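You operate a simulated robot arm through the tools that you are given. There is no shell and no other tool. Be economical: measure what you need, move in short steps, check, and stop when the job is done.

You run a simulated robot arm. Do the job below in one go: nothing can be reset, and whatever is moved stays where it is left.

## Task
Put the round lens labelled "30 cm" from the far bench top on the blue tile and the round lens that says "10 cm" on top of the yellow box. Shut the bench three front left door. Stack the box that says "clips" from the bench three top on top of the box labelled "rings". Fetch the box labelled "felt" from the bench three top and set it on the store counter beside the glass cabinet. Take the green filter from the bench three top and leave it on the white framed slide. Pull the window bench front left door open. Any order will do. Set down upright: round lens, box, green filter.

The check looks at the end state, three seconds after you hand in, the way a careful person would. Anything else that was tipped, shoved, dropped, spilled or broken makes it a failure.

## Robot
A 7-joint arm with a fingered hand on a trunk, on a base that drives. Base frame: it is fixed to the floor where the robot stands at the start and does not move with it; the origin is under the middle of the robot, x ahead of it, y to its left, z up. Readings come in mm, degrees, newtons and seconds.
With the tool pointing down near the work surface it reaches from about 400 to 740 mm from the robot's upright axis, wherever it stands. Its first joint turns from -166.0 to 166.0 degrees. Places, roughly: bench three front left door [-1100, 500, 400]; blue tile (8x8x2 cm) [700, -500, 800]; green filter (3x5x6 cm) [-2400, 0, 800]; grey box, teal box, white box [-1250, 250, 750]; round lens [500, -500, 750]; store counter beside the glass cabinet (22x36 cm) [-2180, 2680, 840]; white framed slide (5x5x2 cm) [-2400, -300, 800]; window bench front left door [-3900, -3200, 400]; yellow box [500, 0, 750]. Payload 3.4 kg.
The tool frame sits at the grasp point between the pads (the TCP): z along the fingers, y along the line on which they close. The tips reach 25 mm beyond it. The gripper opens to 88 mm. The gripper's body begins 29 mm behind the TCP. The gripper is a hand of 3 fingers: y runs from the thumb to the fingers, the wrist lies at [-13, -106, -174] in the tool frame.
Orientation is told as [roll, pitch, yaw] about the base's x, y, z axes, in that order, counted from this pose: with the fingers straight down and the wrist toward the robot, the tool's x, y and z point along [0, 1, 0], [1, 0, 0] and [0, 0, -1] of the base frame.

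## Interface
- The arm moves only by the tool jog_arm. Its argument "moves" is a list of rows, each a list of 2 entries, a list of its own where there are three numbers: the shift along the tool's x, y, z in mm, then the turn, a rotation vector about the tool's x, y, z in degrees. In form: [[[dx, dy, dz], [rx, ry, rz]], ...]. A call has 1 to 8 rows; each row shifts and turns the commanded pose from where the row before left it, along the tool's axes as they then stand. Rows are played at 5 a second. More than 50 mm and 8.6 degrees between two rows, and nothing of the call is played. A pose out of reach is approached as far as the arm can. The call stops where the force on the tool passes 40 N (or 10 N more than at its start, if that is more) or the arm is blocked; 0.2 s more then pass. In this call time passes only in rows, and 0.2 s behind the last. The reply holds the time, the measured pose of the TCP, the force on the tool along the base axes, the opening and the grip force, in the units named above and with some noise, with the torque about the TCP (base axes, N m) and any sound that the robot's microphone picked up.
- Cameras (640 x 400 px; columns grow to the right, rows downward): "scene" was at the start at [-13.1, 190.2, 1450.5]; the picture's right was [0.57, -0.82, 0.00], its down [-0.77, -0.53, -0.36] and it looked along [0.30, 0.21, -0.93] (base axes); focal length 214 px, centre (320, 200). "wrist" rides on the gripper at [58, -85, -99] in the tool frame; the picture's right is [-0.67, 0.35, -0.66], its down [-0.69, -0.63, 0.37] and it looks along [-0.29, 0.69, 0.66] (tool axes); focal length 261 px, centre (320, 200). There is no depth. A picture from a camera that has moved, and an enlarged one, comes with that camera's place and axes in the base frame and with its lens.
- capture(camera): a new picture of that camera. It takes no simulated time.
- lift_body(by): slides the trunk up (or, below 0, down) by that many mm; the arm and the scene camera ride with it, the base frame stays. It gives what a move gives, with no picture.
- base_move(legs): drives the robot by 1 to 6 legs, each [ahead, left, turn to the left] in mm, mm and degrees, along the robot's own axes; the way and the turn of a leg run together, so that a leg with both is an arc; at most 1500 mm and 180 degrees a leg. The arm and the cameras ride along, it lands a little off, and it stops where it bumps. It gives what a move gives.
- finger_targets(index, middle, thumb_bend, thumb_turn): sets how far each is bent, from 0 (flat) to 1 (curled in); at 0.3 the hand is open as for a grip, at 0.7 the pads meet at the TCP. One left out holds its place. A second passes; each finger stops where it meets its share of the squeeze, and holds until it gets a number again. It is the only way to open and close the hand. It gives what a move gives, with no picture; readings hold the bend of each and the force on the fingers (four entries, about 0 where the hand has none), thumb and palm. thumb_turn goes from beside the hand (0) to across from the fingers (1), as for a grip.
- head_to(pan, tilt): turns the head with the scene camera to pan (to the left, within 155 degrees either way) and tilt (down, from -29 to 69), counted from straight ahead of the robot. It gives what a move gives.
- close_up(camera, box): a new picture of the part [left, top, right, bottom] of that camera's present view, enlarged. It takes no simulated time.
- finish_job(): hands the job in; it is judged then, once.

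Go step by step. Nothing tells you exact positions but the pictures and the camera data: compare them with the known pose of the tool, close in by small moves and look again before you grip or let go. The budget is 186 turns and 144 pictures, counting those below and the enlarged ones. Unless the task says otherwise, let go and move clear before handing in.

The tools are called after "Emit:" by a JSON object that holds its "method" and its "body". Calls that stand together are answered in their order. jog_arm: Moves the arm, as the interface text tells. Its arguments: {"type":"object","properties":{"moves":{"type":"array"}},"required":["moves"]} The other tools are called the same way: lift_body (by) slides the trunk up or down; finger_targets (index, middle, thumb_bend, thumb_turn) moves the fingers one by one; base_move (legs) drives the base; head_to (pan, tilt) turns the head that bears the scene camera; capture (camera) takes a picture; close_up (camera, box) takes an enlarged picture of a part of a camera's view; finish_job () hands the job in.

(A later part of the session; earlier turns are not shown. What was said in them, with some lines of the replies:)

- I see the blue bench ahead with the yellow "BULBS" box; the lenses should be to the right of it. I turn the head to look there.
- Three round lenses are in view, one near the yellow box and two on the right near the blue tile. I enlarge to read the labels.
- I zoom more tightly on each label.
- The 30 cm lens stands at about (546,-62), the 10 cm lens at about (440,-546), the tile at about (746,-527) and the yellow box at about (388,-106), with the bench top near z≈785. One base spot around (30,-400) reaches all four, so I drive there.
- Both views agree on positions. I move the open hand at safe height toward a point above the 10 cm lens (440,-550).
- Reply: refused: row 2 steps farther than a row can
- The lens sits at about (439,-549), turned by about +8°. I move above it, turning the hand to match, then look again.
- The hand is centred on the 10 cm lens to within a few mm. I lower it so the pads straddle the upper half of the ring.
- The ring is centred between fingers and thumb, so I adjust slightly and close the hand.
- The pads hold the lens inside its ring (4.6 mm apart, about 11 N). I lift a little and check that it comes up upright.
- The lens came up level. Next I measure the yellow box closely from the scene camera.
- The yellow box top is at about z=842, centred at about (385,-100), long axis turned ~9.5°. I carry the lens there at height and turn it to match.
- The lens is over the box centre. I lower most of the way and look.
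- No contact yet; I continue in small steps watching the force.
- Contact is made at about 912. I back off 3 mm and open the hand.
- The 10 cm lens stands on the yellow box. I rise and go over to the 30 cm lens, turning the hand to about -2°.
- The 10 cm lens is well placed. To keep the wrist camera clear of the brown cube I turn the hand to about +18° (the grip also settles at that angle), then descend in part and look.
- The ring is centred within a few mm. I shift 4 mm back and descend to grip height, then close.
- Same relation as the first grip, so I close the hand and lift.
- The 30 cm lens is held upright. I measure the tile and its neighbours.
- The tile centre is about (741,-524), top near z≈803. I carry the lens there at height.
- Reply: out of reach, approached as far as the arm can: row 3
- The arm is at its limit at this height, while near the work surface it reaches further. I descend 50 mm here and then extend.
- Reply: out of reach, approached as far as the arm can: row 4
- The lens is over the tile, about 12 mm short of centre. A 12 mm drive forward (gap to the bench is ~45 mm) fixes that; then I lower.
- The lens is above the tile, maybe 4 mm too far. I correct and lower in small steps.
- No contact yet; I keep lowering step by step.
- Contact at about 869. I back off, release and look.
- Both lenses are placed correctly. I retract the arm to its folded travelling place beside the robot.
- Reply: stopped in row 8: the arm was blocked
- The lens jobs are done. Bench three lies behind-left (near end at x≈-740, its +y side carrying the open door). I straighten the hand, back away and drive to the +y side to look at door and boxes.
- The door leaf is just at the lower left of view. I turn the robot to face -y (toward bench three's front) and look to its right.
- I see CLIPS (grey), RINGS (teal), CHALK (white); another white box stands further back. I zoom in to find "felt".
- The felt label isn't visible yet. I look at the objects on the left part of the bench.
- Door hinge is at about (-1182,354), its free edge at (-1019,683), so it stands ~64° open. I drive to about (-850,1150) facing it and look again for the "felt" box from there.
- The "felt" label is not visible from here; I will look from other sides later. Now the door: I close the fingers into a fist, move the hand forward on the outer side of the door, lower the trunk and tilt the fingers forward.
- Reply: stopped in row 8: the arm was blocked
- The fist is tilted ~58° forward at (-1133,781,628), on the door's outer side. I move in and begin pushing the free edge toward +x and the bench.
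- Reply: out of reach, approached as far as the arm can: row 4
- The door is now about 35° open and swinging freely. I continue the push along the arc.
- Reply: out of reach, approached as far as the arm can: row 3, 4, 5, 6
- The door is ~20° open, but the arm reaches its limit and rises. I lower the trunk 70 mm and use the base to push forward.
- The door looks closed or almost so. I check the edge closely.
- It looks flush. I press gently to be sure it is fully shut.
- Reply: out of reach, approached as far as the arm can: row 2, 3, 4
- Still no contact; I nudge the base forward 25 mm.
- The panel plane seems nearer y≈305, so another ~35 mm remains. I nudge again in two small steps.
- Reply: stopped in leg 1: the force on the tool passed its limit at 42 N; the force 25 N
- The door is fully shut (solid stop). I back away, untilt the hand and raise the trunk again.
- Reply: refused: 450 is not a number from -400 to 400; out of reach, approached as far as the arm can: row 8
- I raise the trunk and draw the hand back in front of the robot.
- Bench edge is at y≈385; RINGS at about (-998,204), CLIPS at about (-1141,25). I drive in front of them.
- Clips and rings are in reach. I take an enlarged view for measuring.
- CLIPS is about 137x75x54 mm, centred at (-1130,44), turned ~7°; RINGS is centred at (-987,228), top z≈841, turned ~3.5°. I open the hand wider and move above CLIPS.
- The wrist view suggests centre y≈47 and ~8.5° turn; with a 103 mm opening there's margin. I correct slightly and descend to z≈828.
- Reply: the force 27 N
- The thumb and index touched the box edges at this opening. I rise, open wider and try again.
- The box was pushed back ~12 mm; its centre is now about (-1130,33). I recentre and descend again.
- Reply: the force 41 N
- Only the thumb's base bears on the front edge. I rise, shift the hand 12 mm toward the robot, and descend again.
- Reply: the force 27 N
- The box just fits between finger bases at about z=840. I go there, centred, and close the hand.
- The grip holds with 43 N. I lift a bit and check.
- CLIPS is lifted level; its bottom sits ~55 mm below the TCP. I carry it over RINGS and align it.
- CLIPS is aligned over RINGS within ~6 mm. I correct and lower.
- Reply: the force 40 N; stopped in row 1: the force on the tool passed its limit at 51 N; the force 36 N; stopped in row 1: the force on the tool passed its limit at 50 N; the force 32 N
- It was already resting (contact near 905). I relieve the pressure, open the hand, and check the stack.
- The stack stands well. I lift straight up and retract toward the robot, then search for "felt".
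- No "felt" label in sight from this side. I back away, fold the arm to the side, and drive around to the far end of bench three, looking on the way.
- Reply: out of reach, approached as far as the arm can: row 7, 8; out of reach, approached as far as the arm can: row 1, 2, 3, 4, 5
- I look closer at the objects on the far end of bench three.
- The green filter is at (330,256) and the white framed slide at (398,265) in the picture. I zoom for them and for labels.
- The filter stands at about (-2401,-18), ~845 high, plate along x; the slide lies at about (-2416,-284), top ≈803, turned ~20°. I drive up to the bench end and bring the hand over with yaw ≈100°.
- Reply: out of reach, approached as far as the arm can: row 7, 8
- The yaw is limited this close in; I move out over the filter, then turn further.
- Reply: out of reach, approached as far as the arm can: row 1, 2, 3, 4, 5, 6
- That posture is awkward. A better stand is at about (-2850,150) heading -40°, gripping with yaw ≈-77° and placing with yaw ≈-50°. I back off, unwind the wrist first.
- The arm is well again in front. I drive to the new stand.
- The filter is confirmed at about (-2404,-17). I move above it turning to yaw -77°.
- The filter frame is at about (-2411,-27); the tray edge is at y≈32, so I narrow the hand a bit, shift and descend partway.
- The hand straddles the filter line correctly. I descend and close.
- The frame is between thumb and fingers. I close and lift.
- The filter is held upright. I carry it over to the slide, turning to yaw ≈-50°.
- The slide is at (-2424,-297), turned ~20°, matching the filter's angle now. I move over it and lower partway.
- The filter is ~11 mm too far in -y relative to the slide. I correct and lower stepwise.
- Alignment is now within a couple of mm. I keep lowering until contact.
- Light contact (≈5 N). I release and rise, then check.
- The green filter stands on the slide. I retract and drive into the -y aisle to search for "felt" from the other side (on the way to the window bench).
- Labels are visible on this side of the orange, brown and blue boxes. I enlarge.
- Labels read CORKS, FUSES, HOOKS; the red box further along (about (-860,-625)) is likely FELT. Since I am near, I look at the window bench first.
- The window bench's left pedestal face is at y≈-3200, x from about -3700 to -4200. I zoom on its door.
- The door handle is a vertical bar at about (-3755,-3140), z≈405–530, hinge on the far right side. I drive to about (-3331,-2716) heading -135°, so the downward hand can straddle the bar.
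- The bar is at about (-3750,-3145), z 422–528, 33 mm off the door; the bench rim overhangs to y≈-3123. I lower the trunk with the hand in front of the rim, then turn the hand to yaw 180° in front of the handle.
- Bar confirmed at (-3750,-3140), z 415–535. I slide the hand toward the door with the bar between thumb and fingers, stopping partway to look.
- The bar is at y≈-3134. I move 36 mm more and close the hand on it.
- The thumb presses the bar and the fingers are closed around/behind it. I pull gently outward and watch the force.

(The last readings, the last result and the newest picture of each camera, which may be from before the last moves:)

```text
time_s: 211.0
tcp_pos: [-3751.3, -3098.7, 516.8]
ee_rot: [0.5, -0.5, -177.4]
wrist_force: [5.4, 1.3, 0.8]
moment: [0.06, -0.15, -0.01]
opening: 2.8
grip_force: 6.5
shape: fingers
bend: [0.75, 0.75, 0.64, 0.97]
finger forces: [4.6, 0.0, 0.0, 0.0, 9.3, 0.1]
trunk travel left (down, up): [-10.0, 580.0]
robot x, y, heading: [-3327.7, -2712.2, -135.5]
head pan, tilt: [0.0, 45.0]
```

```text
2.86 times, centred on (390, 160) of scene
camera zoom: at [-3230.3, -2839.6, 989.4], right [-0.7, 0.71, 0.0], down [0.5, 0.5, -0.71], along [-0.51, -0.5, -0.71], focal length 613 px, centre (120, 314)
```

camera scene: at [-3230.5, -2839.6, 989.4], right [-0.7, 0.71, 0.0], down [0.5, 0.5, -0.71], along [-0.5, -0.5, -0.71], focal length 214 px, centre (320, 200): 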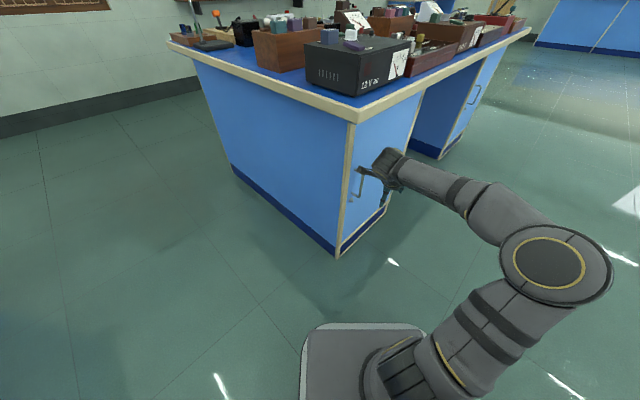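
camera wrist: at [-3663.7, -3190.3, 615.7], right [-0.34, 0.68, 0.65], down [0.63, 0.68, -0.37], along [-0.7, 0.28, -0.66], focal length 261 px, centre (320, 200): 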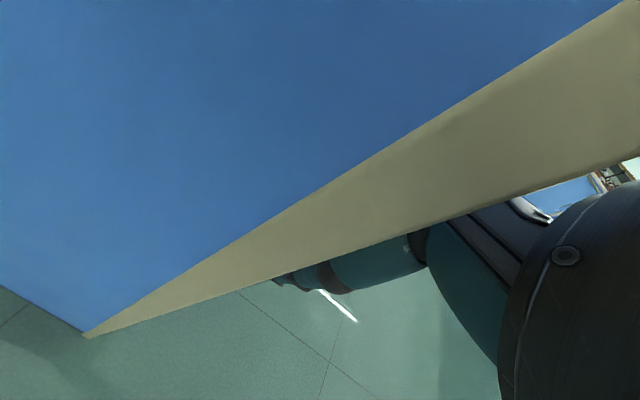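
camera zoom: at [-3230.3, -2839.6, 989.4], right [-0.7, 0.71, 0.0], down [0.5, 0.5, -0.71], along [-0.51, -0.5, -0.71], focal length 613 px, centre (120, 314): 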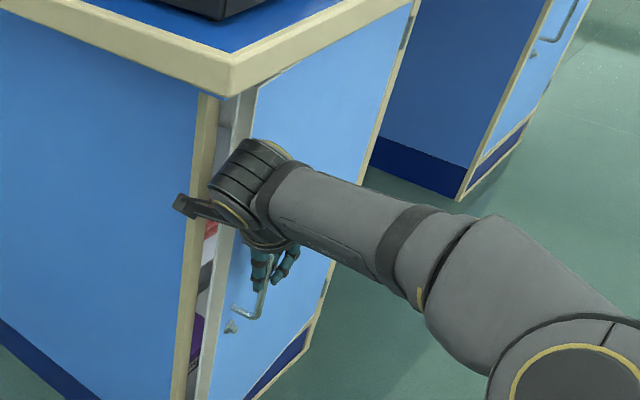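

The door is opening. I follow the arc about the hinge, turning the hand with it.

Emit:
{"method": "jog_arm", "body": {"moves": [[[-40, 9, 0], [0, 0, -8]], [[-40, 7.5, 0], [0, 0, -6.5]], [[-40, 7.5, 0], [0, 0, -6]], [[-40, 7.5, 0], [0, 0, -6]]]}}

Emit:
{"method": "close_up", "body": {"camera": "scene", "box": [320, 90, 480, 250]}}

```text
time_s: 212.0
tcp_pos: [-3818.3, -2952.1, 517.8]
ee_rot: [0.1, -0.8, -150.8]
wrist_force: [-0.4, -0.1, 0.1]
moment: [-0.05, 0.03, 0.04]
opening: 0.0
grip_force: 0.9
shape: fingers
bend: [0.75, 0.75, 0.71, 0.97]
finger forces: [0.0, 1.1, 0.0, 0.0, 1.1, 0.1]
trunk travel left (down, up): [-10.0, 580.0]
robot x, y, heading: [-3326.4, -2714.4, -135.5]
head pan, tilt: [0.0, 45.0]
```

```text
2.50 times, centred on (400, 170) of scene
camera zoom: at [-3230.6, -2839.9, 989.4], right [-0.7, 0.71, 0.0], down [0.5, 0.5, -0.71], along [-0.5, -0.5, -0.71], focal length 536 px, centre (120, 275)
```

zoom: 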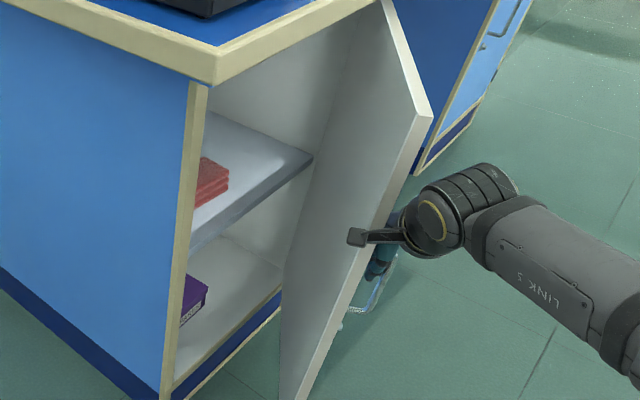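

The door is ~33° open and the hand still hooks the bar. I continue the arc.

Emit:
{"method": "jog_arm", "body": {"moves": [[[-40, 7.5, 0], [0, 0, -6]], [[-40, 7.5, 0], [0, 0, -6]], [[-40, 7.5, 0], [0, 0, -6]], [[-40, 7.5, 0], [0, 0, -6]]]}}

Emit:
{"method": "close_up", "body": {"camera": "scene", "box": [320, 80, 500, 250]}}

```text
time_s: 213.0
tcp_pos: [-3871.7, -2891.2, 518.1]
ee_rot: [-0.1, -0.5, -138.9]
wrist_force: [4.1, 4.4, 5.1]
moment: [-0.06, 0.02, 0.08]
opening: 0.0
grip_force: 3.9
shape: fingers
bend: [0.75, 0.75, 0.72, 0.97]
finger forces: [0.0, 0.0, 0.0, 0.1, 7.0, 0.0]
out of reach, approached as far as the arm can: row 3, 4
trunk travel left (down, up): [-10.0, 580.0]
robot x, y, heading: [-3323.9, -2714.6, -135.5]
head pan, tilt: [0.0, 45.0]
```

```text
2.35 times, centred on (410, 165) of scene
camera zoom: at [-3229.9, -2839.2, 989.4], right [-0.7, 0.71, 0.0], down [0.5, 0.49, -0.71], along [-0.51, -0.5, -0.71], focal length 505 px, centre (108, 282)
```

zoom: 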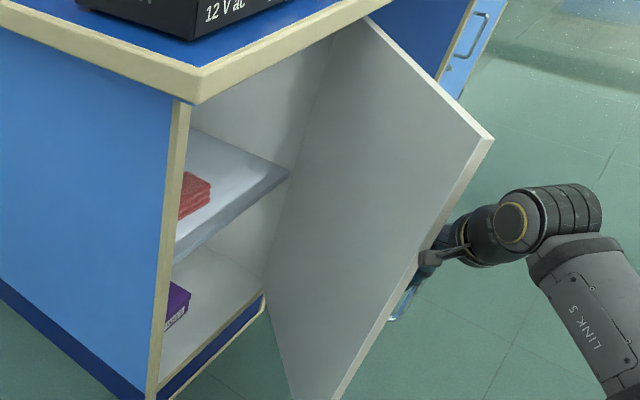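

The door is ~50° open; the arm is at its limit so I use the base to pull a bit more.

Emit:
{"method": "base_move", "body": {"legs": [[20, -100, 0]]}}

Emit:
{"method": "close_up", "body": {"camera": "scene", "box": [320, 80, 500, 250]}}

```text
time_s: 214.2
tcp_pos: [-3956.1, -2832.3, 517.6]
ee_rot: [0.0, -0.5, -139.0]
wrist_force: [14.8, 26.6, 7.5]
moment: [-0.73, 0.21, 0.41]
opening: 0.0
grip_force: 16.2
shape: fingers
bend: [0.75, 0.75, 0.74, 0.98]
finger forces: [0.0, 0.0, 0.0, 0.0, 32.5, 0.0]
trunk travel left (down, up): [-10.0, 580.0]
robot x, y, heading: [-3412.2, -2651.6, -135.2]
head pan, tilt: [0.0, 45.0]
```

```text
2.35 times, centred on (410, 165) of scene
camera zoom: at [-3314.0, -2780.4, 989.5], right [-0.7, 0.71, 0.0], down [0.5, 0.49, -0.71], along [-0.51, -0.5, -0.71], focal length 505 px, centre (108, 282)
```

zoom: 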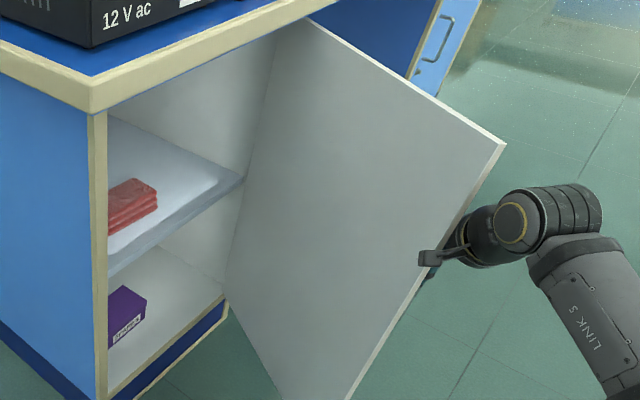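

The door is ~66° open. I open the fingers and strafe right to clear the bar.

Emit:
{"method": "finger_targets", "body": {"index": 0.25, "middle": 0.25, "thumb_bend": 0.25}}

Emit:
{"method": "base_move", "body": {"legs": [[-4, -75, 0]]}}

Emit:
{"method": "close_up", "body": {"camera": "scene", "box": [300, 80, 500, 250]}}

```text
time_s: 215.2
tcp_pos: [-3957.3, -2834.0, 516.7]
ee_rot: [0.0, -0.6, -138.9]
wrist_force: [0.0, 0.1, 0.1]
moment: [-0.01, 0.0, 0.01]
opening: 94.0
grip_force: 0.1
shape: fingers
bend: [0.25, 0.25, 0.25, 0.98]
finger forces: [0.0, 0.0, 0.0, 0.0, 0.0, 0.1]
trunk travel left (down, up): [-10.0, 580.0]
robot x, y, heading: [-3412.5, -2656.3, -135.8]
head pan, tilt: [0.0, 45.0]
```

```text
time_s: 216.2
tcp_pos: [-4009.7, -2775.4, 517.4]
ee_rot: [-0.1, -0.5, -138.9]
wrist_force: [-0.9, 2.0, -0.3]
moment: [0.02, 0.0, 0.01]
opening: 94.1
grip_force: 0.0
shape: fingers
bend: [0.25, 0.25, 0.25, 0.98]
finger forces: [0.0, 0.0, 0.1, 0.0, 0.1, 0.1]
trunk travel left (down, up): [-10.0, 580.0]
robot x, y, heading: [-3461.4, -2599.6, -135.3]
head pan, tilt: [0.0, 45.0]
```

```text
2.35 times, centred on (400, 165) of scene
camera zoom: at [-3366.9, -2724.1, 989.4], right [-0.7, 0.71, 0.0], down [0.5, 0.5, -0.71], along [-0.5, -0.5, -0.71], focal length 505 px, centre (132, 282)
```

zoom: 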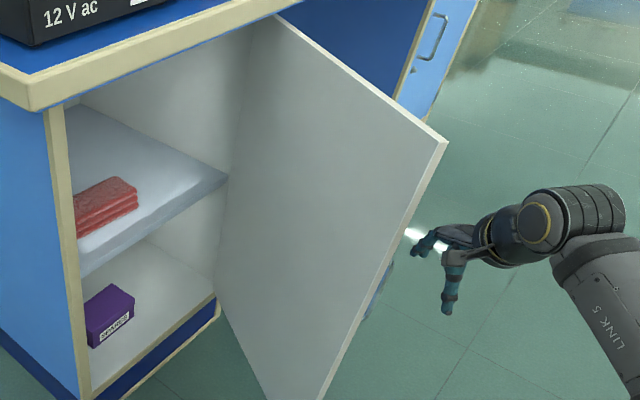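

The door stands open and the hand is free. I raise the trunk and drive to the -y side of bench three by the red box to check its label.

Emit:
{"method": "lift_body", "body": {"by": 400}}

Emit:
{"method": "lift_body", "body": {"by": 90}}

Emit:
{"method": "base_move", "body": {"legs": [[0, 0, -134.7], [1150, 0, 0], [0, -1300, 0], [0, -1270, 0]]}}

Emit:
{"method": "head_to", "body": {"pan": 0, "tilt": 40}}

Emit:
{"method": "capture", "body": {"camera": "scene"}}

```text
time_s: 220.0
tcp_pos: [-4007.7, -2774.9, 916.7]
ee_rot: [0.0, -0.5, -138.8]
wrist_force: [0.5, 0.8, 0.8]
moment: [-0.01, 0.01, 0.0]
opening: 93.9
grip_force: 0.0
shape: fingers
bend: [0.25, 0.25, 0.25, 0.98]
finger forces: [0.0, 0.0, 0.0, 0.0, 0.0, 0.1]
trunk travel left (down, up): [-410.0, 180.0]
robot x, y, heading: [-3464.0, -2595.0, -135.6]
head pan, tilt: [0.0, 45.0]
```

```text
time_s: 221.3
tcp_pos: [-4010.9, -2776.1, 1006.8]
ee_rot: [0.1, -0.5, -139.0]
wrist_force: [0.0, -0.4, -0.3]
moment: [-0.03, 0.01, 0.0]
opening: 93.9
grip_force: 0.1
shape: fingers
bend: [0.25, 0.25, 0.25, 0.98]
finger forces: [0.1, 0.0, 0.0, 0.0, 0.0, 0.1]
trunk travel left (down, up): [-500.0, 90.0]
robot x, y, heading: [-3463.8, -2596.6, -135.5]
head pan, tilt: [0.0, 45.0]
```

```text
time_s: 245.1
tcp_pos: [-510.2, -1150.5, 1007.3]
ee_rot: [0.0, -0.4, 82.1]
wrist_force: [0.1, -0.2, -0.4]
moment: [0.0, 0.0, 0.02]
opening: 94.1
grip_force: 0.1
shape: fingers
bend: [0.25, 0.25, 0.25, 0.98]
finger forces: [0.0, 0.0, 0.0, 0.0, 0.0, 0.1]
trunk travel left (down, up): [-500.0, 90.0]
robot x, y, heading: [-804.1, -1643.5, 85.4]
head pan, tilt: [0.0, 45.0]
```

```text
time_s: 245.8
tcp_pos: [-511.4, -1151.4, 1006.4]
ee_rot: [0.0, -0.6, 82.2]
wrist_force: [-0.1, -0.7, -0.6]
moment: [0.0, 0.01, 0.0]
opening: 94.1
grip_force: 0.0
shape: fingers
bend: [0.25, 0.25, 0.25, 0.98]
finger forces: [0.0, 0.1, 0.1, 0.0, 0.0, 0.0]
trunk travel left (down, up): [-500.0, 90.0]
robot x, y, heading: [-805.6, -1639.4, 85.5]
head pan, tilt: [0.0, 40.0]
```

```text
23 pictures are left
camera scene: at [-958.8, -1606.8, 1486.6], right [1.0, -0.08, 0.0], down [-0.05, -0.64, -0.77], along [0.06, 0.76, -0.64], focal length 214 px, centre (320, 200)
```

scene: 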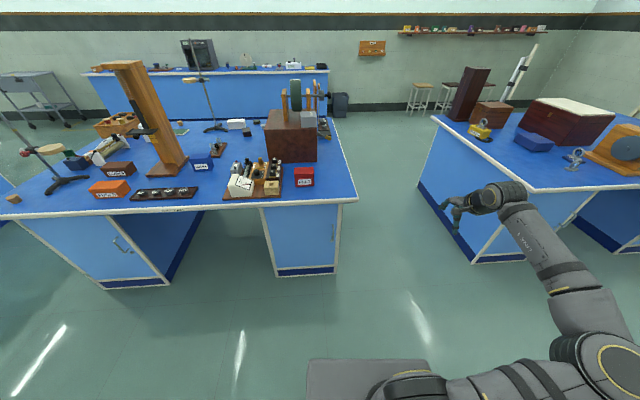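

Emit:
{"method": "close_up", "body": {"camera": "scene", "box": [250, 130, 350, 210]}}

```text
5.00 times, centred on (300, 170) of scene
camera zoom: at [-958.8, -1606.8, 1486.6], right [1.0, -0.08, 0.0], down [-0.05, -0.64, -0.77], along [0.06, 0.76, -0.64], focal length 1072 px, centre (420, 350)
```

zoom: 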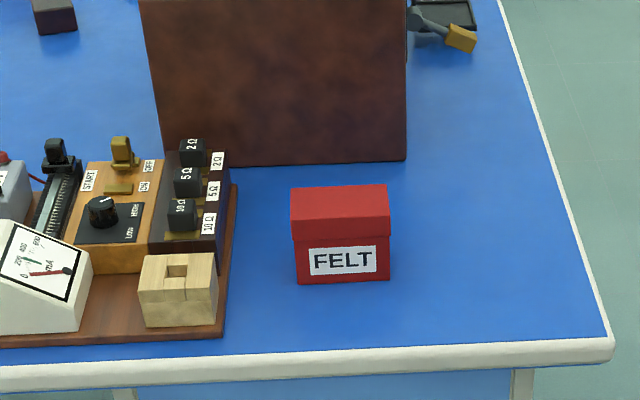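

The red box is FELT, at about (-968,-600). I drive close to the bench edge in front of it for measuring.

Emit:
{"method": "base_move", "body": {"legs": [[0, 0, 4.5], [400, 160, 0], [200, 0, 0]]}}

Emit:
{"method": "head_to", "body": {"pan": -10, "tilt": 60}}

Emit:
{"method": "capture", "body": {"camera": "scene"}}

```text
time_s: 250.1
tcp_pos: [-718.8, -532.2, 1006.2]
ee_rot: [0.0, -0.6, 87.1]
wrist_force: [-0.6, 0.8, -0.9]
moment: [-0.02, 0.03, -0.02]
opening: 94.1
grip_force: 0.1
shape: fingers
bend: [0.25, 0.25, 0.25, 0.98]
finger forces: [0.0, 0.1, 0.1, 0.0, 0.0, 0.0]
trunk travel left (down, up): [-500.0, 90.0]
robot x, y, heading: [-971.3, -1048.4, 90.4]
head pan, tilt: [0.0, 40.0]
```

```text
time_s: 250.9
tcp_pos: [-719.8, -531.9, 1006.3]
ee_rot: [0.0, -0.6, 87.1]
wrist_force: [-0.3, 0.0, 0.2]
moment: [-0.03, 0.01, 0.01]
opening: 93.9
grip_force: 0.0
shape: fingers
bend: [0.25, 0.25, 0.25, 0.98]
finger forces: [0.0, 0.0, 0.0, 0.0, 0.1, 0.0]
trunk travel left (down, up): [-500.0, 90.0]
robot x, y, heading: [-972.9, -1052.5, 90.8]
head pan, tilt: [-10.0, 60.0]
```

```text
21 pictures are left
camera scene: at [-1115.3, -1044.1, 1460.0], right [0.99, -0.16, 0.0], down [-0.14, -0.85, -0.5], along [0.08, 0.49, -0.87], focal length 214 px, centre (320, 200)
```

scene: 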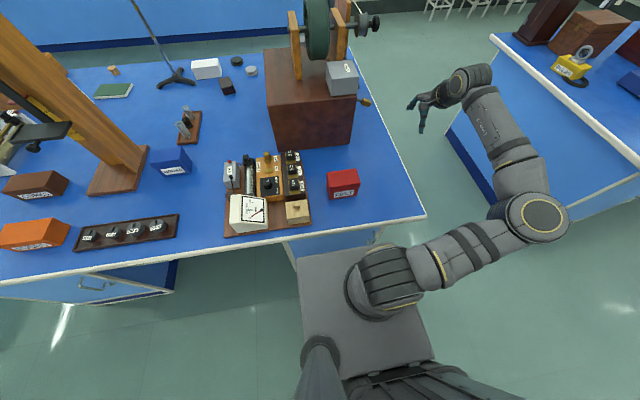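

Emit:
{"method": "close_up", "body": {"camera": "scene", "box": [305, 155, 385, 215]}}

```text
6.67 times, centred on (345, 185) of scene
camera zoom: at [-1115.3, -1044.1, 1460.0], right [0.99, -0.16, 0.0], down [-0.14, -0.85, -0.5], along [0.08, 0.49, -0.87], focal length 1430 px, centre (153, 300)
```

zoom: 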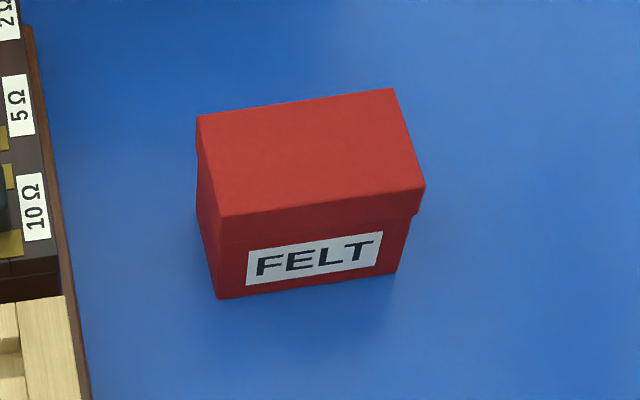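

FELT is 104×64×82 mm, centred at (-968,-638), top z≈867, aligned with the bench. I move the hand above it.

Emit:
{"method": "jog_arm", "body": {"moves": [[[40.3, -19.8, 0], [0, 0, 0]], [[40.3, -19.8, 0], [0, 0, 0]], [[40.3, -19.8, 0], [0, 0, 0]], [[40.3, -19.8, 0], [0, 0, 0]], [[40.3, -19.8, 0], [0, 0, 0]], [[40.3, -19.8, 0], [0, 0, -3]], [[0, 0, 40], [0, 0, 0]]]}}

Emit:
{"method": "finger_targets", "body": {"index": 0.12, "middle": 0.12, "thumb_bend": 0.12}}

Emit:
{"method": "capture", "body": {"camera": "wrist"}}

```text
time_s: 252.5
tcp_pos: [-968.7, -638.0, 964.7]
ee_rot: [0.0, -0.4, 90.1]
wrist_force: [-0.2, 0.3, -0.3]
moment: [0.0, -0.01, 0.0]
opening: 94.3
grip_force: 0.1
shape: fingers
bend: [0.25, 0.25, 0.25, 0.98]
finger forces: [0.0, 0.0, 0.0, 0.1, 0.1, 0.1]
trunk travel left (down, up): [-500.0, 90.0]
robot x, y, heading: [-970.4, -1048.5, 90.3]
head pan, tilt: [-10.0, 60.0]
```

```text
time_s: 253.5
tcp_pos: [-969.0, -637.3, 964.5]
ee_rot: [-0.1, -0.5, 90.1]
wrist_force: [0.0, 1.0, 0.5]
moment: [-0.02, -0.01, -0.02]
opening: 117.2
grip_force: 0.1
shape: fingers
bend: [0.12, 0.12, 0.12, 0.98]
finger forces: [0.0, 0.0, 0.0, 0.0, 0.0, 0.1]
trunk travel left (down, up): [-500.0, 90.0]
robot x, y, heading: [-968.6, -1048.9, 90.4]
head pan, tilt: [-10.0, 60.0]
```

```text
19 pictures are left
camera wrist: at [-1026.7, -723.9, 1063.6], right [0.67, 0.34, 0.66], down [0.69, -0.63, -0.37], along [0.28, 0.7, -0.65], focal length 261 px, centre (320, 200)
```

wrist: 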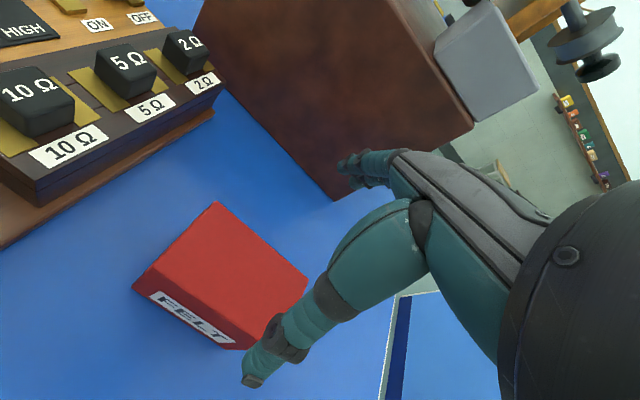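

The box centre in y is nearer -641. I shift 3 mm and descend to z≈868.

Emit:
{"method": "jog_arm", "body": {"moves": [[[0, -3, 40], [0, 0, 0]], [[0, 0, 35], [0, 0, 0]], [[0, 0, 19], [0, 0, 0]]]}}

Emit:
{"method": "jog_arm", "body": {"moves": [[[0, 0, 5], [0, 0, 0]]]}}

Emit:
{"method": "capture", "body": {"camera": "wrist"}}

```text
time_s: 254.3
tcp_pos: [-967.0, -640.2, 871.6]
ee_rot: [0.0, -0.4, 90.1]
wrist_force: [-1.1, -0.3, -0.5]
moment: [0.01, 0.02, 0.0]
opening: 117.4
grip_force: 0.1
shape: fingers
bend: [0.12, 0.12, 0.12, 0.98]
finger forces: [0.1, 0.0, 0.1, 0.1, 0.1, 0.0]
trunk travel left (down, up): [-500.0, 90.0]
robot x, y, heading: [-967.2, -1050.0, 90.4]
head pan, tilt: [-10.0, 60.0]
```

```text
time_s: 254.7
tcp_pos: [-967.1, -640.0, 866.9]
ee_rot: [-0.1, -0.6, 90.1]
wrist_force: [-0.7, 0.9, 0.5]
moment: [-0.02, -0.03, -0.03]
opening: 117.5
grip_force: 0.0
shape: fingers
bend: [0.12, 0.12, 0.12, 0.98]
finger forces: [0.1, 0.0, 0.1, 0.0, 0.1, 0.1]
trunk travel left (down, up): [-500.0, 90.0]
robot x, y, heading: [-971.5, -1048.5, 90.5]
head pan, tilt: [-10.0, 60.0]
```

```text
18 pictures are left
camera wrist: at [-1025.2, -725.7, 964.3], right [0.67, 0.34, 0.66], down [0.69, -0.63, -0.37], along [0.28, 0.7, -0.65], focal length 261 px, centre (320, 200)
```

wrist: 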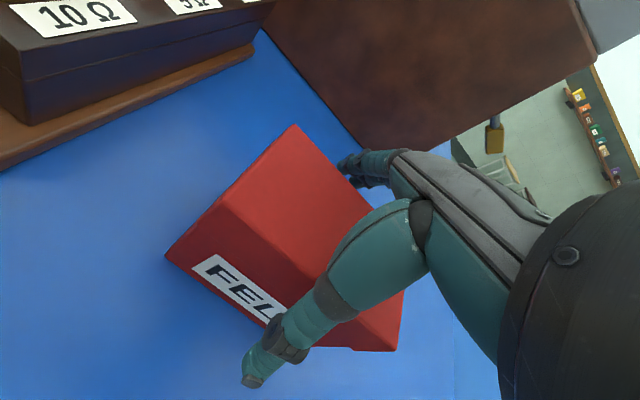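

No contact yet; I go 4 mm lower and close.

Emit:
{"method": "jog_arm", "body": {"moves": [[[0, 0, 4], [0, 0, 0]]]}}

Emit:
{"method": "finger_targets", "body": {"index": 0.6, "middle": 0.6, "thumb_bend": 0.6}}

Emit:
{"method": "jog_arm", "body": {"moves": [[[0, 0, -15], [0, 0, 0]], [[0, 0, -25], [0, 0, 0]], [[0, 0, -45], [0, 0, 0]], [[0, 0, -45], [0, 0, 0]]]}}

Emit:
{"method": "capture", "body": {"camera": "wrist"}}

```text
time_s: 255.1
tcp_pos: [-966.8, -640.6, 862.5]
ee_rot: [0.0, -0.4, 90.1]
wrist_force: [-0.1, 0.1, 2.5]
moment: [-0.08, 0.01, 0.02]
opening: 117.5
grip_force: 1.2
shape: fingers
bend: [0.12, 0.12, 0.12, 0.98]
finger forces: [0.0, 0.0, 0.0, 0.0, 1.7, 0.1]
trunk travel left (down, up): [-500.0, 90.0]
robot x, y, heading: [-971.9, -1045.3, 90.4]
head pan, tilt: [-10.0, 60.0]
```

```text
time_s: 256.1
tcp_pos: [-966.4, -640.0, 864.0]
ee_rot: [0.0, -0.7, 90.1]
wrist_force: [1.4, 3.7, 12.3]
moment: [0.6, 0.1, -0.02]
opening: 59.9
grip_force: 41.0
shape: fingers
bend: [0.37, 0.5, 0.54, 0.97]
finger forces: [33.0, 9.2, 0.0, 0.1, 39.7, 0.0]
trunk travel left (down, up): [-500.0, 90.0]
robot x, y, heading: [-970.2, -1051.1, 90.5]
head pan, tilt: [-10.0, 60.0]
```

```text
time_s: 257.1
tcp_pos: [-968.4, -641.4, 993.7]
ee_rot: [-0.1, -0.5, 90.1]
wrist_force: [-0.6, -0.2, -1.5]
moment: [0.0, -0.04, 0.0]
opening: 58.6
grip_force: 33.9
shape: fingers
bend: [0.38, 0.51, 0.54, 0.96]
finger forces: [24.9, 7.3, 0.0, 0.0, 35.9, 0.1]
trunk travel left (down, up): [-500.0, 90.0]
robot x, y, heading: [-971.6, -1048.2, 90.4]
head pan, tilt: [-10.0, 60.0]
```

```text
17 pictures are left
camera wrist: at [-1027.0, -728.0, 1091.4], right [0.67, 0.34, 0.66], down [0.69, -0.62, -0.37], along [0.28, 0.7, -0.65], focal length 261 px, centre (320, 200)
```

wrist: 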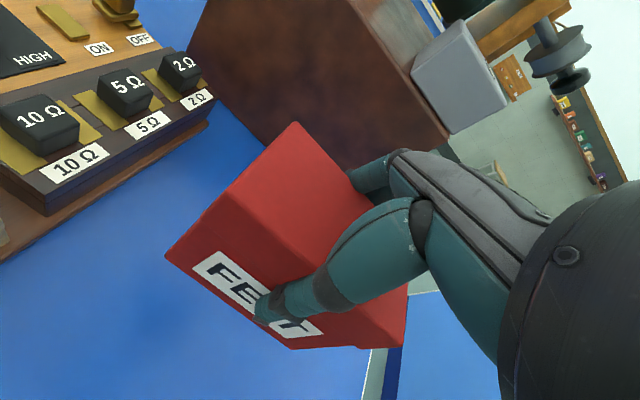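

FELT is held level (bottom ≈79 mm below the TCP). I back away and drive through the corridor toward the store counter, in checked stages.

Emit:
{"method": "base_move", "body": {"legs": [[-400, 0, 0], [0, -690, 0]]}}

```text
time_s: 262.9
tcp_pos: [-290.2, -1027.8, 993.0]
ee_rot: [0.0, -0.5, 90.7]
wrist_force: [0.1, 0.0, -1.5]
moment: [-0.06, 0.02, 0.02]
opening: 58.9
grip_force: 34.2
shape: fingers
bend: [0.38, 0.51, 0.54, 0.96]
finger forces: [24.9, 7.3, 0.1, 0.0, 35.9, 0.0]
trunk travel left (down, up): [-500.0, 90.0]
robot x, y, heading: [-285.3, -1438.0, 91.0]
head pan, tilt: [-10.0, 60.0]
```

Emit:
{"method": "base_move", "body": {"legs": [[1300, 0, -1]]}}

```text
time_s: 269.5
tcp_pos: [-313.2, 275.7, 991.8]
ee_rot: [0.1, -0.5, 90.7]
wrist_force: [0.3, -0.2, -0.2]
moment: [0.0, -0.05, 0.01]
opening: 58.9
grip_force: 34.0
shape: fingers
bend: [0.38, 0.51, 0.54, 0.96]
finger forces: [24.8, 7.3, 0.0, 0.0, 35.8, 0.0]
trunk travel left (down, up): [-500.0, 90.0]
robot x, y, heading: [-309.3, -130.9, 91.0]
head pan, tilt: [-10.0, 60.0]
```

The corridor is passing well. I continue into the aisle and strafe toward the spot.

Emit:
{"method": "base_move", "body": {"legs": [[1400, -20, -1], [0, 1300, 0]]}}

Emit:
{"method": "base_move", "body": {"legs": [[0, 450, 0]]}}

Emit:
{"method": "head_to", "body": {"pan": 0, "tilt": 35}}

Emit:
{"method": "capture", "body": {"camera": "scene"}}

```text
time_s: 282.6
tcp_pos: [-1594.0, 1678.2, 991.8]
ee_rot: [0.0, -0.5, 90.5]
wrist_force: [0.5, -0.3, -0.7]
moment: [0.0, -0.01, 0.01]
opening: 58.5
grip_force: 34.5
shape: fingers
bend: [0.38, 0.51, 0.54, 0.96]
finger forces: [24.7, 7.2, 0.0, 0.0, 35.8, 0.0]
trunk travel left (down, up): [-500.0, 90.0]
robot x, y, heading: [-1593.8, 1268.6, 90.7]
head pan, tilt: [-10.0, 60.0]
```

```text
time_s: 285.2
tcp_pos: [-2032.2, 1672.3, 993.4]
ee_rot: [-0.1, -0.4, 90.3]
wrist_force: [0.1, 0.2, -1.3]
moment: [-0.01, -0.05, -0.03]
opening: 59.0
grip_force: 34.0
shape: fingers
bend: [0.38, 0.51, 0.54, 0.96]
finger forces: [24.7, 7.2, 0.1, 0.0, 35.8, 0.0]
trunk travel left (down, up): [-500.0, 90.0]
robot x, y, heading: [-2033.7, 1267.1, 90.9]
head pan, tilt: [-10.0, 60.0]
```

```text
time_s: 286.1
tcp_pos: [-2031.7, 1672.1, 992.4]
ee_rot: [0.0, -0.5, 90.3]
wrist_force: [0.2, 0.7, -1.7]
moment: [0.05, -0.03, 0.01]
opening: 59.0
grip_force: 34.0
shape: fingers
bend: [0.38, 0.51, 0.54, 0.96]
finger forces: [24.6, 7.2, 0.1, 0.0, 35.7, 0.0]
trunk travel left (down, up): [-500.0, 90.0]
robot x, y, heading: [-2030.1, 1264.4, 90.9]
head pan, tilt: [0.0, 35.0]
```

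```text
16 pictures are left
camera scene: at [-2189.4, 1292.0, 1494.1], right [1.0, 0.01, 0.0], down [0.01, -0.57, -0.82], along [-0.01, 0.82, -0.57], focal length 214 px, centre (320, 200)
```

scene: 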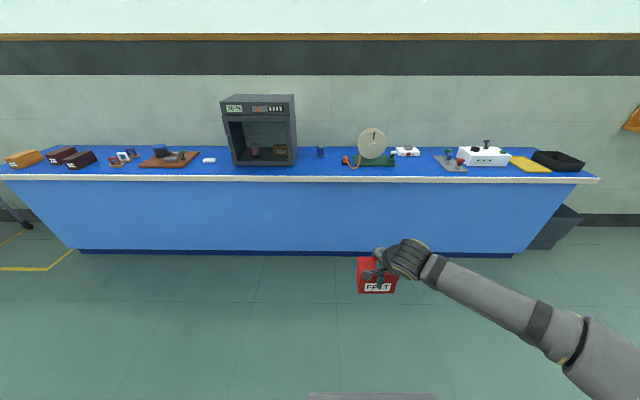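

The counter top is at z≈840, front edge y≈2450; the free spot lies between cabinet (right edge x≈-2364) and the disc stand (x≈-2030). I aim to set the box at (-2185,2620) and drive up.

Emit:
{"method": "base_move", "body": {"legs": [[0, 152, -0.9], [850, 0, 0]]}}

Emit:
{"method": "capture", "body": {"camera": "scene"}}

```text
time_s: 291.6
tcp_pos: [-2175.2, 2513.5, 993.3]
ee_rot: [0.0, -0.4, 89.3]
wrist_force: [0.0, -0.7, -1.1]
moment: [0.02, 0.01, 0.01]
opening: 58.9
grip_force: 33.4
shape: fingers
bend: [0.38, 0.51, 0.54, 0.96]
finger forces: [24.7, 7.2, 0.0, 0.0, 35.7, 0.1]
trunk travel left (down, up): [-500.0, 90.0]
robot x, y, heading: [-2182.7, 2106.9, 89.5]
head pan, tilt: [0.0, 35.0]
```

```text
15 pictures are left
camera scene: at [-2338.1, 2136.1, 1494.2], right [1.0, 0.0, 0.0], down [0.0, -0.57, -0.82], along [0.0, 0.82, -0.57], focal length 214 px, centre (320, 200)
```

scene: 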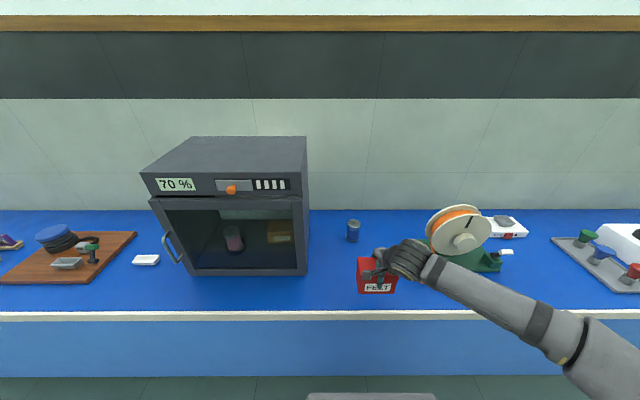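

The spot is clear. I extend the arm to y≈2620 and lower partway.

Emit:
{"method": "jog_arm", "body": {"moves": [[[3, 36, 0], [0, 0, 0]], [[3, 36, 0], [0, 0, 0]], [[1, 36, 0], [0, 0, 0]], [[0, 0, 35], [0, 0, 0]], [[0, 0, 22], [0, 0, 0]]]}}

Emit:
{"method": "capture", "body": {"camera": "wrist"}}

Emit:
{"method": "close_up", "body": {"camera": "scene", "box": [290, 190, 450, 310]}}

```text
time_s: 292.8
tcp_pos: [-2180.4, 2623.3, 936.4]
ee_rot: [0.0, -0.5, 89.3]
wrist_force: [0.0, 0.4, -0.9]
moment: [0.02, -0.06, -0.02]
opening: 58.9
grip_force: 33.2
shape: fingers
bend: [0.39, 0.51, 0.54, 0.96]
finger forces: [24.1, 7.1, 0.1, 0.0, 34.3, 0.0]
trunk travel left (down, up): [-500.0, 90.0]
robot x, y, heading: [-2177.4, 2108.2, 89.5]
head pan, tilt: [0.0, 35.0]
```

```text
14 pictures are left
camera wrist: at [-2240.7, 2538.0, 1034.4], right [0.67, 0.33, 0.66], down [0.68, -0.64, -0.37], along [0.29, 0.7, -0.65], focal length 261 px, centre (320, 200)
```

wrist: 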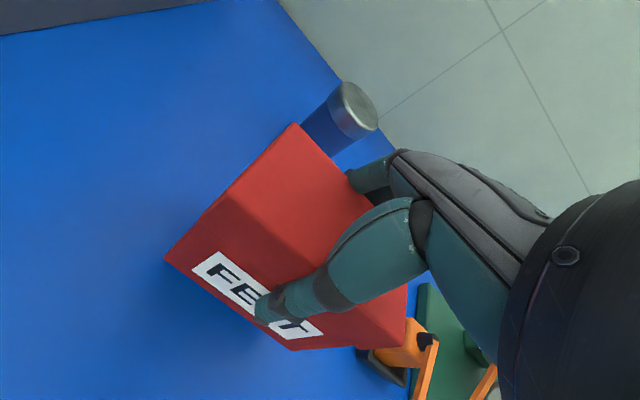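

```text
3.33 times, centred on (370, 250) of scene
camera zoom: at [-2338.2, 2135.9, 1494.2], right [1.0, 0.0, 0.0], down [0.0, -0.57, -0.82], along [0.0, 0.82, -0.57], focal length 715 px, centre (153, 33)
```

zoom: 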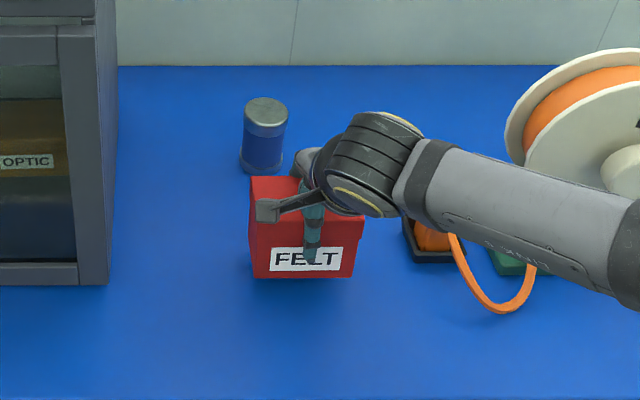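

Clearances are fine. I lower the rest in small steps.

Emit:
{"method": "jog_arm", "body": {"moves": [[[0, 0, 8], [0, 0, 0]]]}}

Emit:
{"method": "jog_arm", "body": {"moves": [[[0, 0, 3], [0, 0, 0]]]}}

```text
time_s: 293.2
tcp_pos: [-2181.4, 2622.5, 929.6]
ee_rot: [-0.1, -0.5, 89.3]
wrist_force: [0.6, -1.1, -1.3]
moment: [-0.01, -0.02, 0.04]
opening: 58.8
grip_force: 32.9
shape: fingers
bend: [0.39, 0.51, 0.54, 0.96]
finger forces: [23.8, 7.1, 0.0, 0.0, 34.2, 0.1]
trunk travel left (down, up): [-500.0, 90.0]
robot x, y, heading: [-2183.7, 2106.1, 89.6]
head pan, tilt: [0.0, 35.0]
```

```text
time_s: 293.6
tcp_pos: [-2181.6, 2624.0, 925.6]
ee_rot: [0.0, -0.5, 89.3]
wrist_force: [0.5, -0.1, -0.9]
moment: [-0.02, -0.01, 0.01]
opening: 58.7
grip_force: 32.5
shape: fingers
bend: [0.39, 0.51, 0.54, 0.96]
finger forces: [23.9, 7.1, 0.0, 0.1, 34.1, 0.0]
trunk travel left (down, up): [-500.0, 90.0]
robot x, y, heading: [-2179.7, 2106.8, 90.1]
head pan, tilt: [0.0, 35.0]
```

Emit:
{"method": "jog_arm", "body": {"moves": [[[0, 0, 2], [0, 0, 0]]]}}

Emit:
{"method": "jog_arm", "body": {"moves": [[[0, 0, 2], [0, 0, 0]]]}}

```text
time_s: 294.0
tcp_pos: [-2180.9, 2621.6, 923.8]
ee_rot: [-0.1, -0.5, 89.3]
wrist_force: [-0.6, 0.7, -1.0]
moment: [0.05, -0.04, -0.01]
opening: 58.7
grip_force: 32.4
shape: fingers
bend: [0.39, 0.51, 0.54, 0.96]
finger forces: [23.9, 7.0, 0.0, 0.0, 34.1, 0.0]
trunk travel left (down, up): [-500.0, 90.0]
robot x, y, heading: [-2181.4, 2105.0, 89.9]
head pan, tilt: [0.0, 35.0]
```

```text
time_s: 294.4
tcp_pos: [-2180.7, 2623.6, 921.5]
ee_rot: [-0.1, -0.5, 89.2]
wrist_force: [0.0, -0.1, -0.9]
moment: [-0.03, 0.02, 0.03]
opening: 58.6
grip_force: 32.1
shape: fingers
bend: [0.39, 0.51, 0.54, 0.96]
finger forces: [23.8, 7.0, 0.0, 0.0, 34.0, 0.0]
trunk travel left (down, up): [-500.0, 90.0]
robot x, y, heading: [-2179.7, 2106.0, 89.7]
head pan, tilt: [0.0, 35.0]
```

Emit:
{"method": "jog_arm", "body": {"moves": [[[0, 0, 2], [0, 0, 0]]]}}

Emit:
{"method": "jog_arm", "body": {"moves": [[[0, 0, 2], [0, 0, 0]]]}}

Emit:
{"method": "close_up", "body": {"camera": "scene", "box": [330, 220, 410, 290]}}

```text
time_s: 294.8
tcp_pos: [-2180.5, 2622.1, 919.1]
ee_rot: [0.0, -0.5, 89.3]
wrist_force: [-0.4, 0.4, -1.6]
moment: [0.02, 0.01, -0.01]
opening: 58.6
grip_force: 32.8
shape: fingers
bend: [0.39, 0.51, 0.54, 0.96]
finger forces: [23.8, 7.0, 0.1, 0.0, 34.0, 0.0]
trunk travel left (down, up): [-500.0, 90.0]
robot x, y, heading: [-2180.1, 2106.2, 89.8]
head pan, tilt: [0.0, 35.0]
```

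```text
time_s: 295.2
tcp_pos: [-2180.9, 2622.0, 916.9]
ee_rot: [0.0, -0.5, 89.4]
wrist_force: [0.1, 0.0, -0.7]
moment: [0.02, -0.04, 0.0]
opening: 58.6
grip_force: 32.6
shape: fingers
bend: [0.39, 0.51, 0.54, 0.96]
finger forces: [23.8, 7.0, 0.1, 0.1, 33.8, 0.1]
trunk travel left (down, up): [-500.0, 90.0]
robot x, y, heading: [-2181.2, 2110.1, 89.7]
head pan, tilt: [0.0, 35.0]
```

```text
5.71 times, centred on (370, 255) of scene
camera zoom: at [-2338.2, 2136.0, 1494.2], right [1.0, 0.0, 0.0], down [0.0, -0.57, -0.82], along [0.0, 0.82, -0.57], focal length 1226 px, centre (34, -114)
```

zoom: 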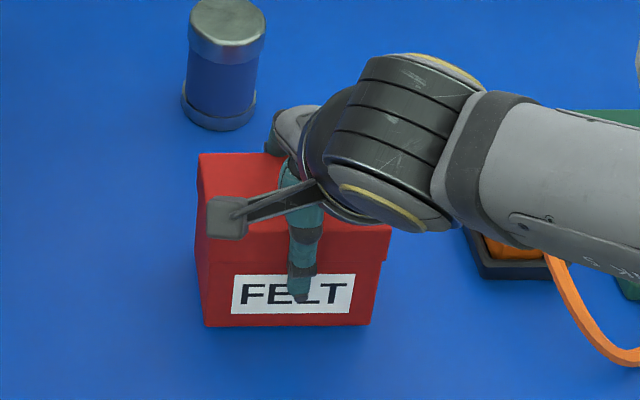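

No contact yet; I continue lowering.

Emit:
{"method": "jog_arm", "body": {"moves": [[[0, 0, 3], [0, 0, 0]]]}}

Emit:
{"method": "jog_arm", "body": {"moves": [[[0, 0, 3], [0, 0, 0]]]}}

Emit:
{"method": "jog_arm", "body": {"moves": [[[0, 0, 3], [0, 0, 0]]]}}

```text
time_s: 295.6
tcp_pos: [-2180.3, 2622.3, 914.7]
ee_rot: [0.0, -0.6, 89.3]
wrist_force: [0.8, -1.1, 5.0]
moment: [0.14, 0.15, 0.01]
opening: 58.6
grip_force: 35.0
shape: fingers
bend: [0.39, 0.51, 0.54, 0.96]
finger forces: [25.7, 7.4, 0.0, 0.0, 36.7, 0.0]
trunk travel left (down, up): [-500.0, 90.0]
robot x, y, heading: [-2181.5, 2107.8, 89.6]
head pan, tilt: [0.0, 35.0]
```

```text
time_s: 296.0
tcp_pos: [-2180.1, 2621.4, 914.2]
ee_rot: [-0.1, -0.9, 89.3]
wrist_force: [2.0, -3.1, 22.7]
moment: [0.46, 0.21, 0.01]
opening: 58.7
grip_force: 40.4
shape: fingers
bend: [0.39, 0.51, 0.54, 0.96]
finger forces: [29.5, 8.6, 0.0, 0.0, 43.2, 0.0]
trunk travel left (down, up): [-500.0, 90.0]
robot x, y, heading: [-2183.1, 2108.2, 89.7]
head pan, tilt: [0.0, 35.0]
```

```text
time_s: 296.5
tcp_pos: [-2181.6, 2622.7, 912.6]
ee_rot: [0.0, -1.2, 89.4]
wrist_force: [2.1, -4.4, 26.2]
moment: [0.45, 0.18, -0.01]
opening: 58.8
grip_force: 40.0
shape: fingers
bend: [0.39, 0.51, 0.55, 0.96]
finger forces: [28.4, 8.4, 0.0, 0.1, 43.5, 0.0]
trunk travel left (down, up): [-500.0, 90.0]
robot x, y, heading: [-2180.8, 2104.5, 89.6]
head pan, tilt: [0.0, 35.0]
stopped in row 1: the force on the tool passed its limit at 41 N (the readings are from after the stop); the commanded pose is now the measured one
```

Contact at ~915. I relieve the pressure, open the hand, and rise.

Emit:
{"method": "jog_arm", "body": {"moves": [[[0, 0, -2], [0, 0, 0]]]}}

Emit:
{"method": "finger_targets", "body": {"index": 0.15, "middle": 0.15, "thumb_bend": 0.15}}

Emit:
{"method": "jog_arm", "body": {"moves": [[[0, 0, -15], [0, 0, 0]], [[0, 0, -40], [0, 0, 0]], [[0, 0, -45], [0, 0, 0]], [[0, 0, -30], [0, 0, 0]]]}}

Emit:
{"method": "close_up", "body": {"camera": "scene", "box": [290, 190, 450, 310]}}

```text
time_s: 296.9
tcp_pos: [-2181.2, 2621.8, 914.1]
ee_rot: [0.0, -0.9, 89.4]
wrist_force: [0.5, 1.0, 18.3]
moment: [0.59, 0.17, 0.02]
opening: 58.9
grip_force: 38.8
shape: fingers
bend: [0.39, 0.51, 0.55, 0.96]
finger forces: [30.3, 8.7, 0.0, 0.1, 38.7, 0.1]
trunk travel left (down, up): [-500.0, 90.0]
robot x, y, heading: [-2185.6, 2111.7, 89.6]
head pan, tilt: [0.0, 35.0]
```

```text
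time_s: 297.9
tcp_pos: [-2181.8, 2622.7, 912.0]
ee_rot: [-0.1, -0.9, 89.3]
wrist_force: [-0.1, -0.6, 0.7]
moment: [0.01, 0.02, -0.01]
opening: 112.2
grip_force: 0.1
shape: fingers
bend: [0.15, 0.15, 0.15, 0.97]
finger forces: [0.0, 0.1, 0.0, 0.1, 0.2, 0.1]
trunk travel left (down, up): [-500.0, 90.0]
robot x, y, heading: [-2180.1, 2106.2, 90.0]
head pan, tilt: [0.0, 35.0]
```

```text
time_s: 298.9
tcp_pos: [-2180.5, 2621.9, 1042.3]
ee_rot: [-0.1, -0.8, 89.4]
wrist_force: [-0.1, 0.2, -0.4]
moment: [-0.01, 0.01, -0.01]
opening: 112.8
grip_force: 0.1
shape: fingers
bend: [0.15, 0.15, 0.15, 0.97]
finger forces: [0.0, 0.1, 0.0, 0.0, 0.1, 0.1]
trunk travel left (down, up): [-500.0, 90.0]
robot x, y, heading: [-2178.8, 2104.0, 89.7]
head pan, tilt: [0.0, 35.0]
```

```text
3.33 times, centred on (370, 250) of scene
camera zoom: at [-2338.1, 2135.7, 1494.2], right [1.0, -0.01, 0.0], down [0.0, -0.57, -0.82], along [0.0, 0.82, -0.57], focal length 715 px, centre (153, 33)
```

zoom: 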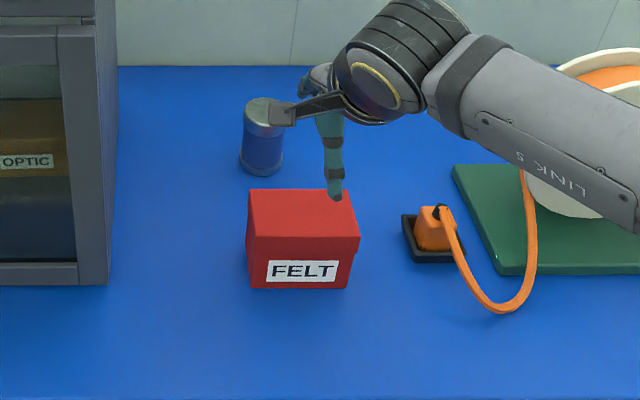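

FELT stands upright on the store counter. I back clear and take a last look at bench three's door and stack.

Emit:
{"method": "base_move", "body": {"legs": [[-500, 0, 0], [0, 0, -60]]}}

Emit:
{"method": "head_to", "body": {"pan": -75, "tilt": 25}}

Emit:
{"method": "capture", "body": {"camera": "scene"}}

```text
time_s: 304.5
tcp_pos: [-1735.4, 1862.1, 1040.3]
ee_rot: [-0.1, -0.8, 29.1]
wrist_force: [0.3, 0.1, -1.0]
moment: [0.01, 0.03, 0.03]
opening: 112.5
grip_force: 0.1
shape: fingers
bend: [0.15, 0.15, 0.15, 0.97]
finger forces: [0.0, 0.0, 0.0, 0.0, 0.0, 0.1]
trunk travel left (down, up): [-500.0, 90.0]
robot x, y, heading: [-2185.9, 1608.8, 29.4]
head pan, tilt: [0.0, 35.0]
```

```text
time_s: 306.0
tcp_pos: [-1735.5, 1860.8, 1040.5]
ee_rot: [-0.1, -0.7, 29.1]
wrist_force: [1.1, 0.3, -0.8]
moment: [-0.04, 0.01, 0.01]
opening: 112.4
grip_force: 0.0
shape: fingers
bend: [0.15, 0.15, 0.15, 0.97]
finger forces: [0.0, 0.0, 0.1, 0.0, 0.1, 0.1]
trunk travel left (down, up): [-500.0, 90.0]
robot x, y, heading: [-2178.3, 1604.4, 29.5]
head pan, tilt: [-75.0, 25.0]
```

```text
10 pictures are left
camera scene: at [-2247.5, 1649.5, 1510.0], right [-0.71, -0.7, 0.0], down [-0.3, 0.3, -0.91], along [0.64, -0.65, -0.42], focal length 214 px, centre (320, 200)
```

scene: 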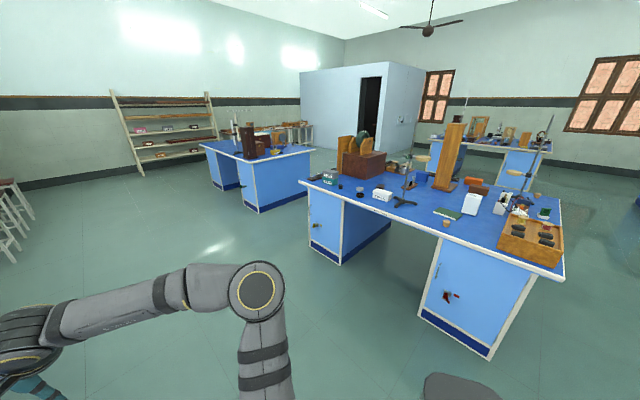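

The door is shut, the CLIPS-on-RINGS stack and the filter on the slide stand as left, and the hand is clear of everything. I hand in.

Emit:
{"method": "finish_job", "body": {}}

```text
The job is handed in.
```

I finished every part of the job and handed it in:

- **Lenses:** the 30 cm lens stands on the blue tile, and the 10 cm lens stands on the yellow box.
- **Boxes:** clips is stacked on rings. Felt is on the store counter beside the glass cabinet.
- **Green filter:** it stands on the white framed slide.
- **Doors:** the bench three front left door is shut. The window bench front left door is open about 66°.

While I was getting a grip on the clips box, it was nudged about 12 mm on the bench before I lifted it. I saw nothing else disturbed in the pictures I took.
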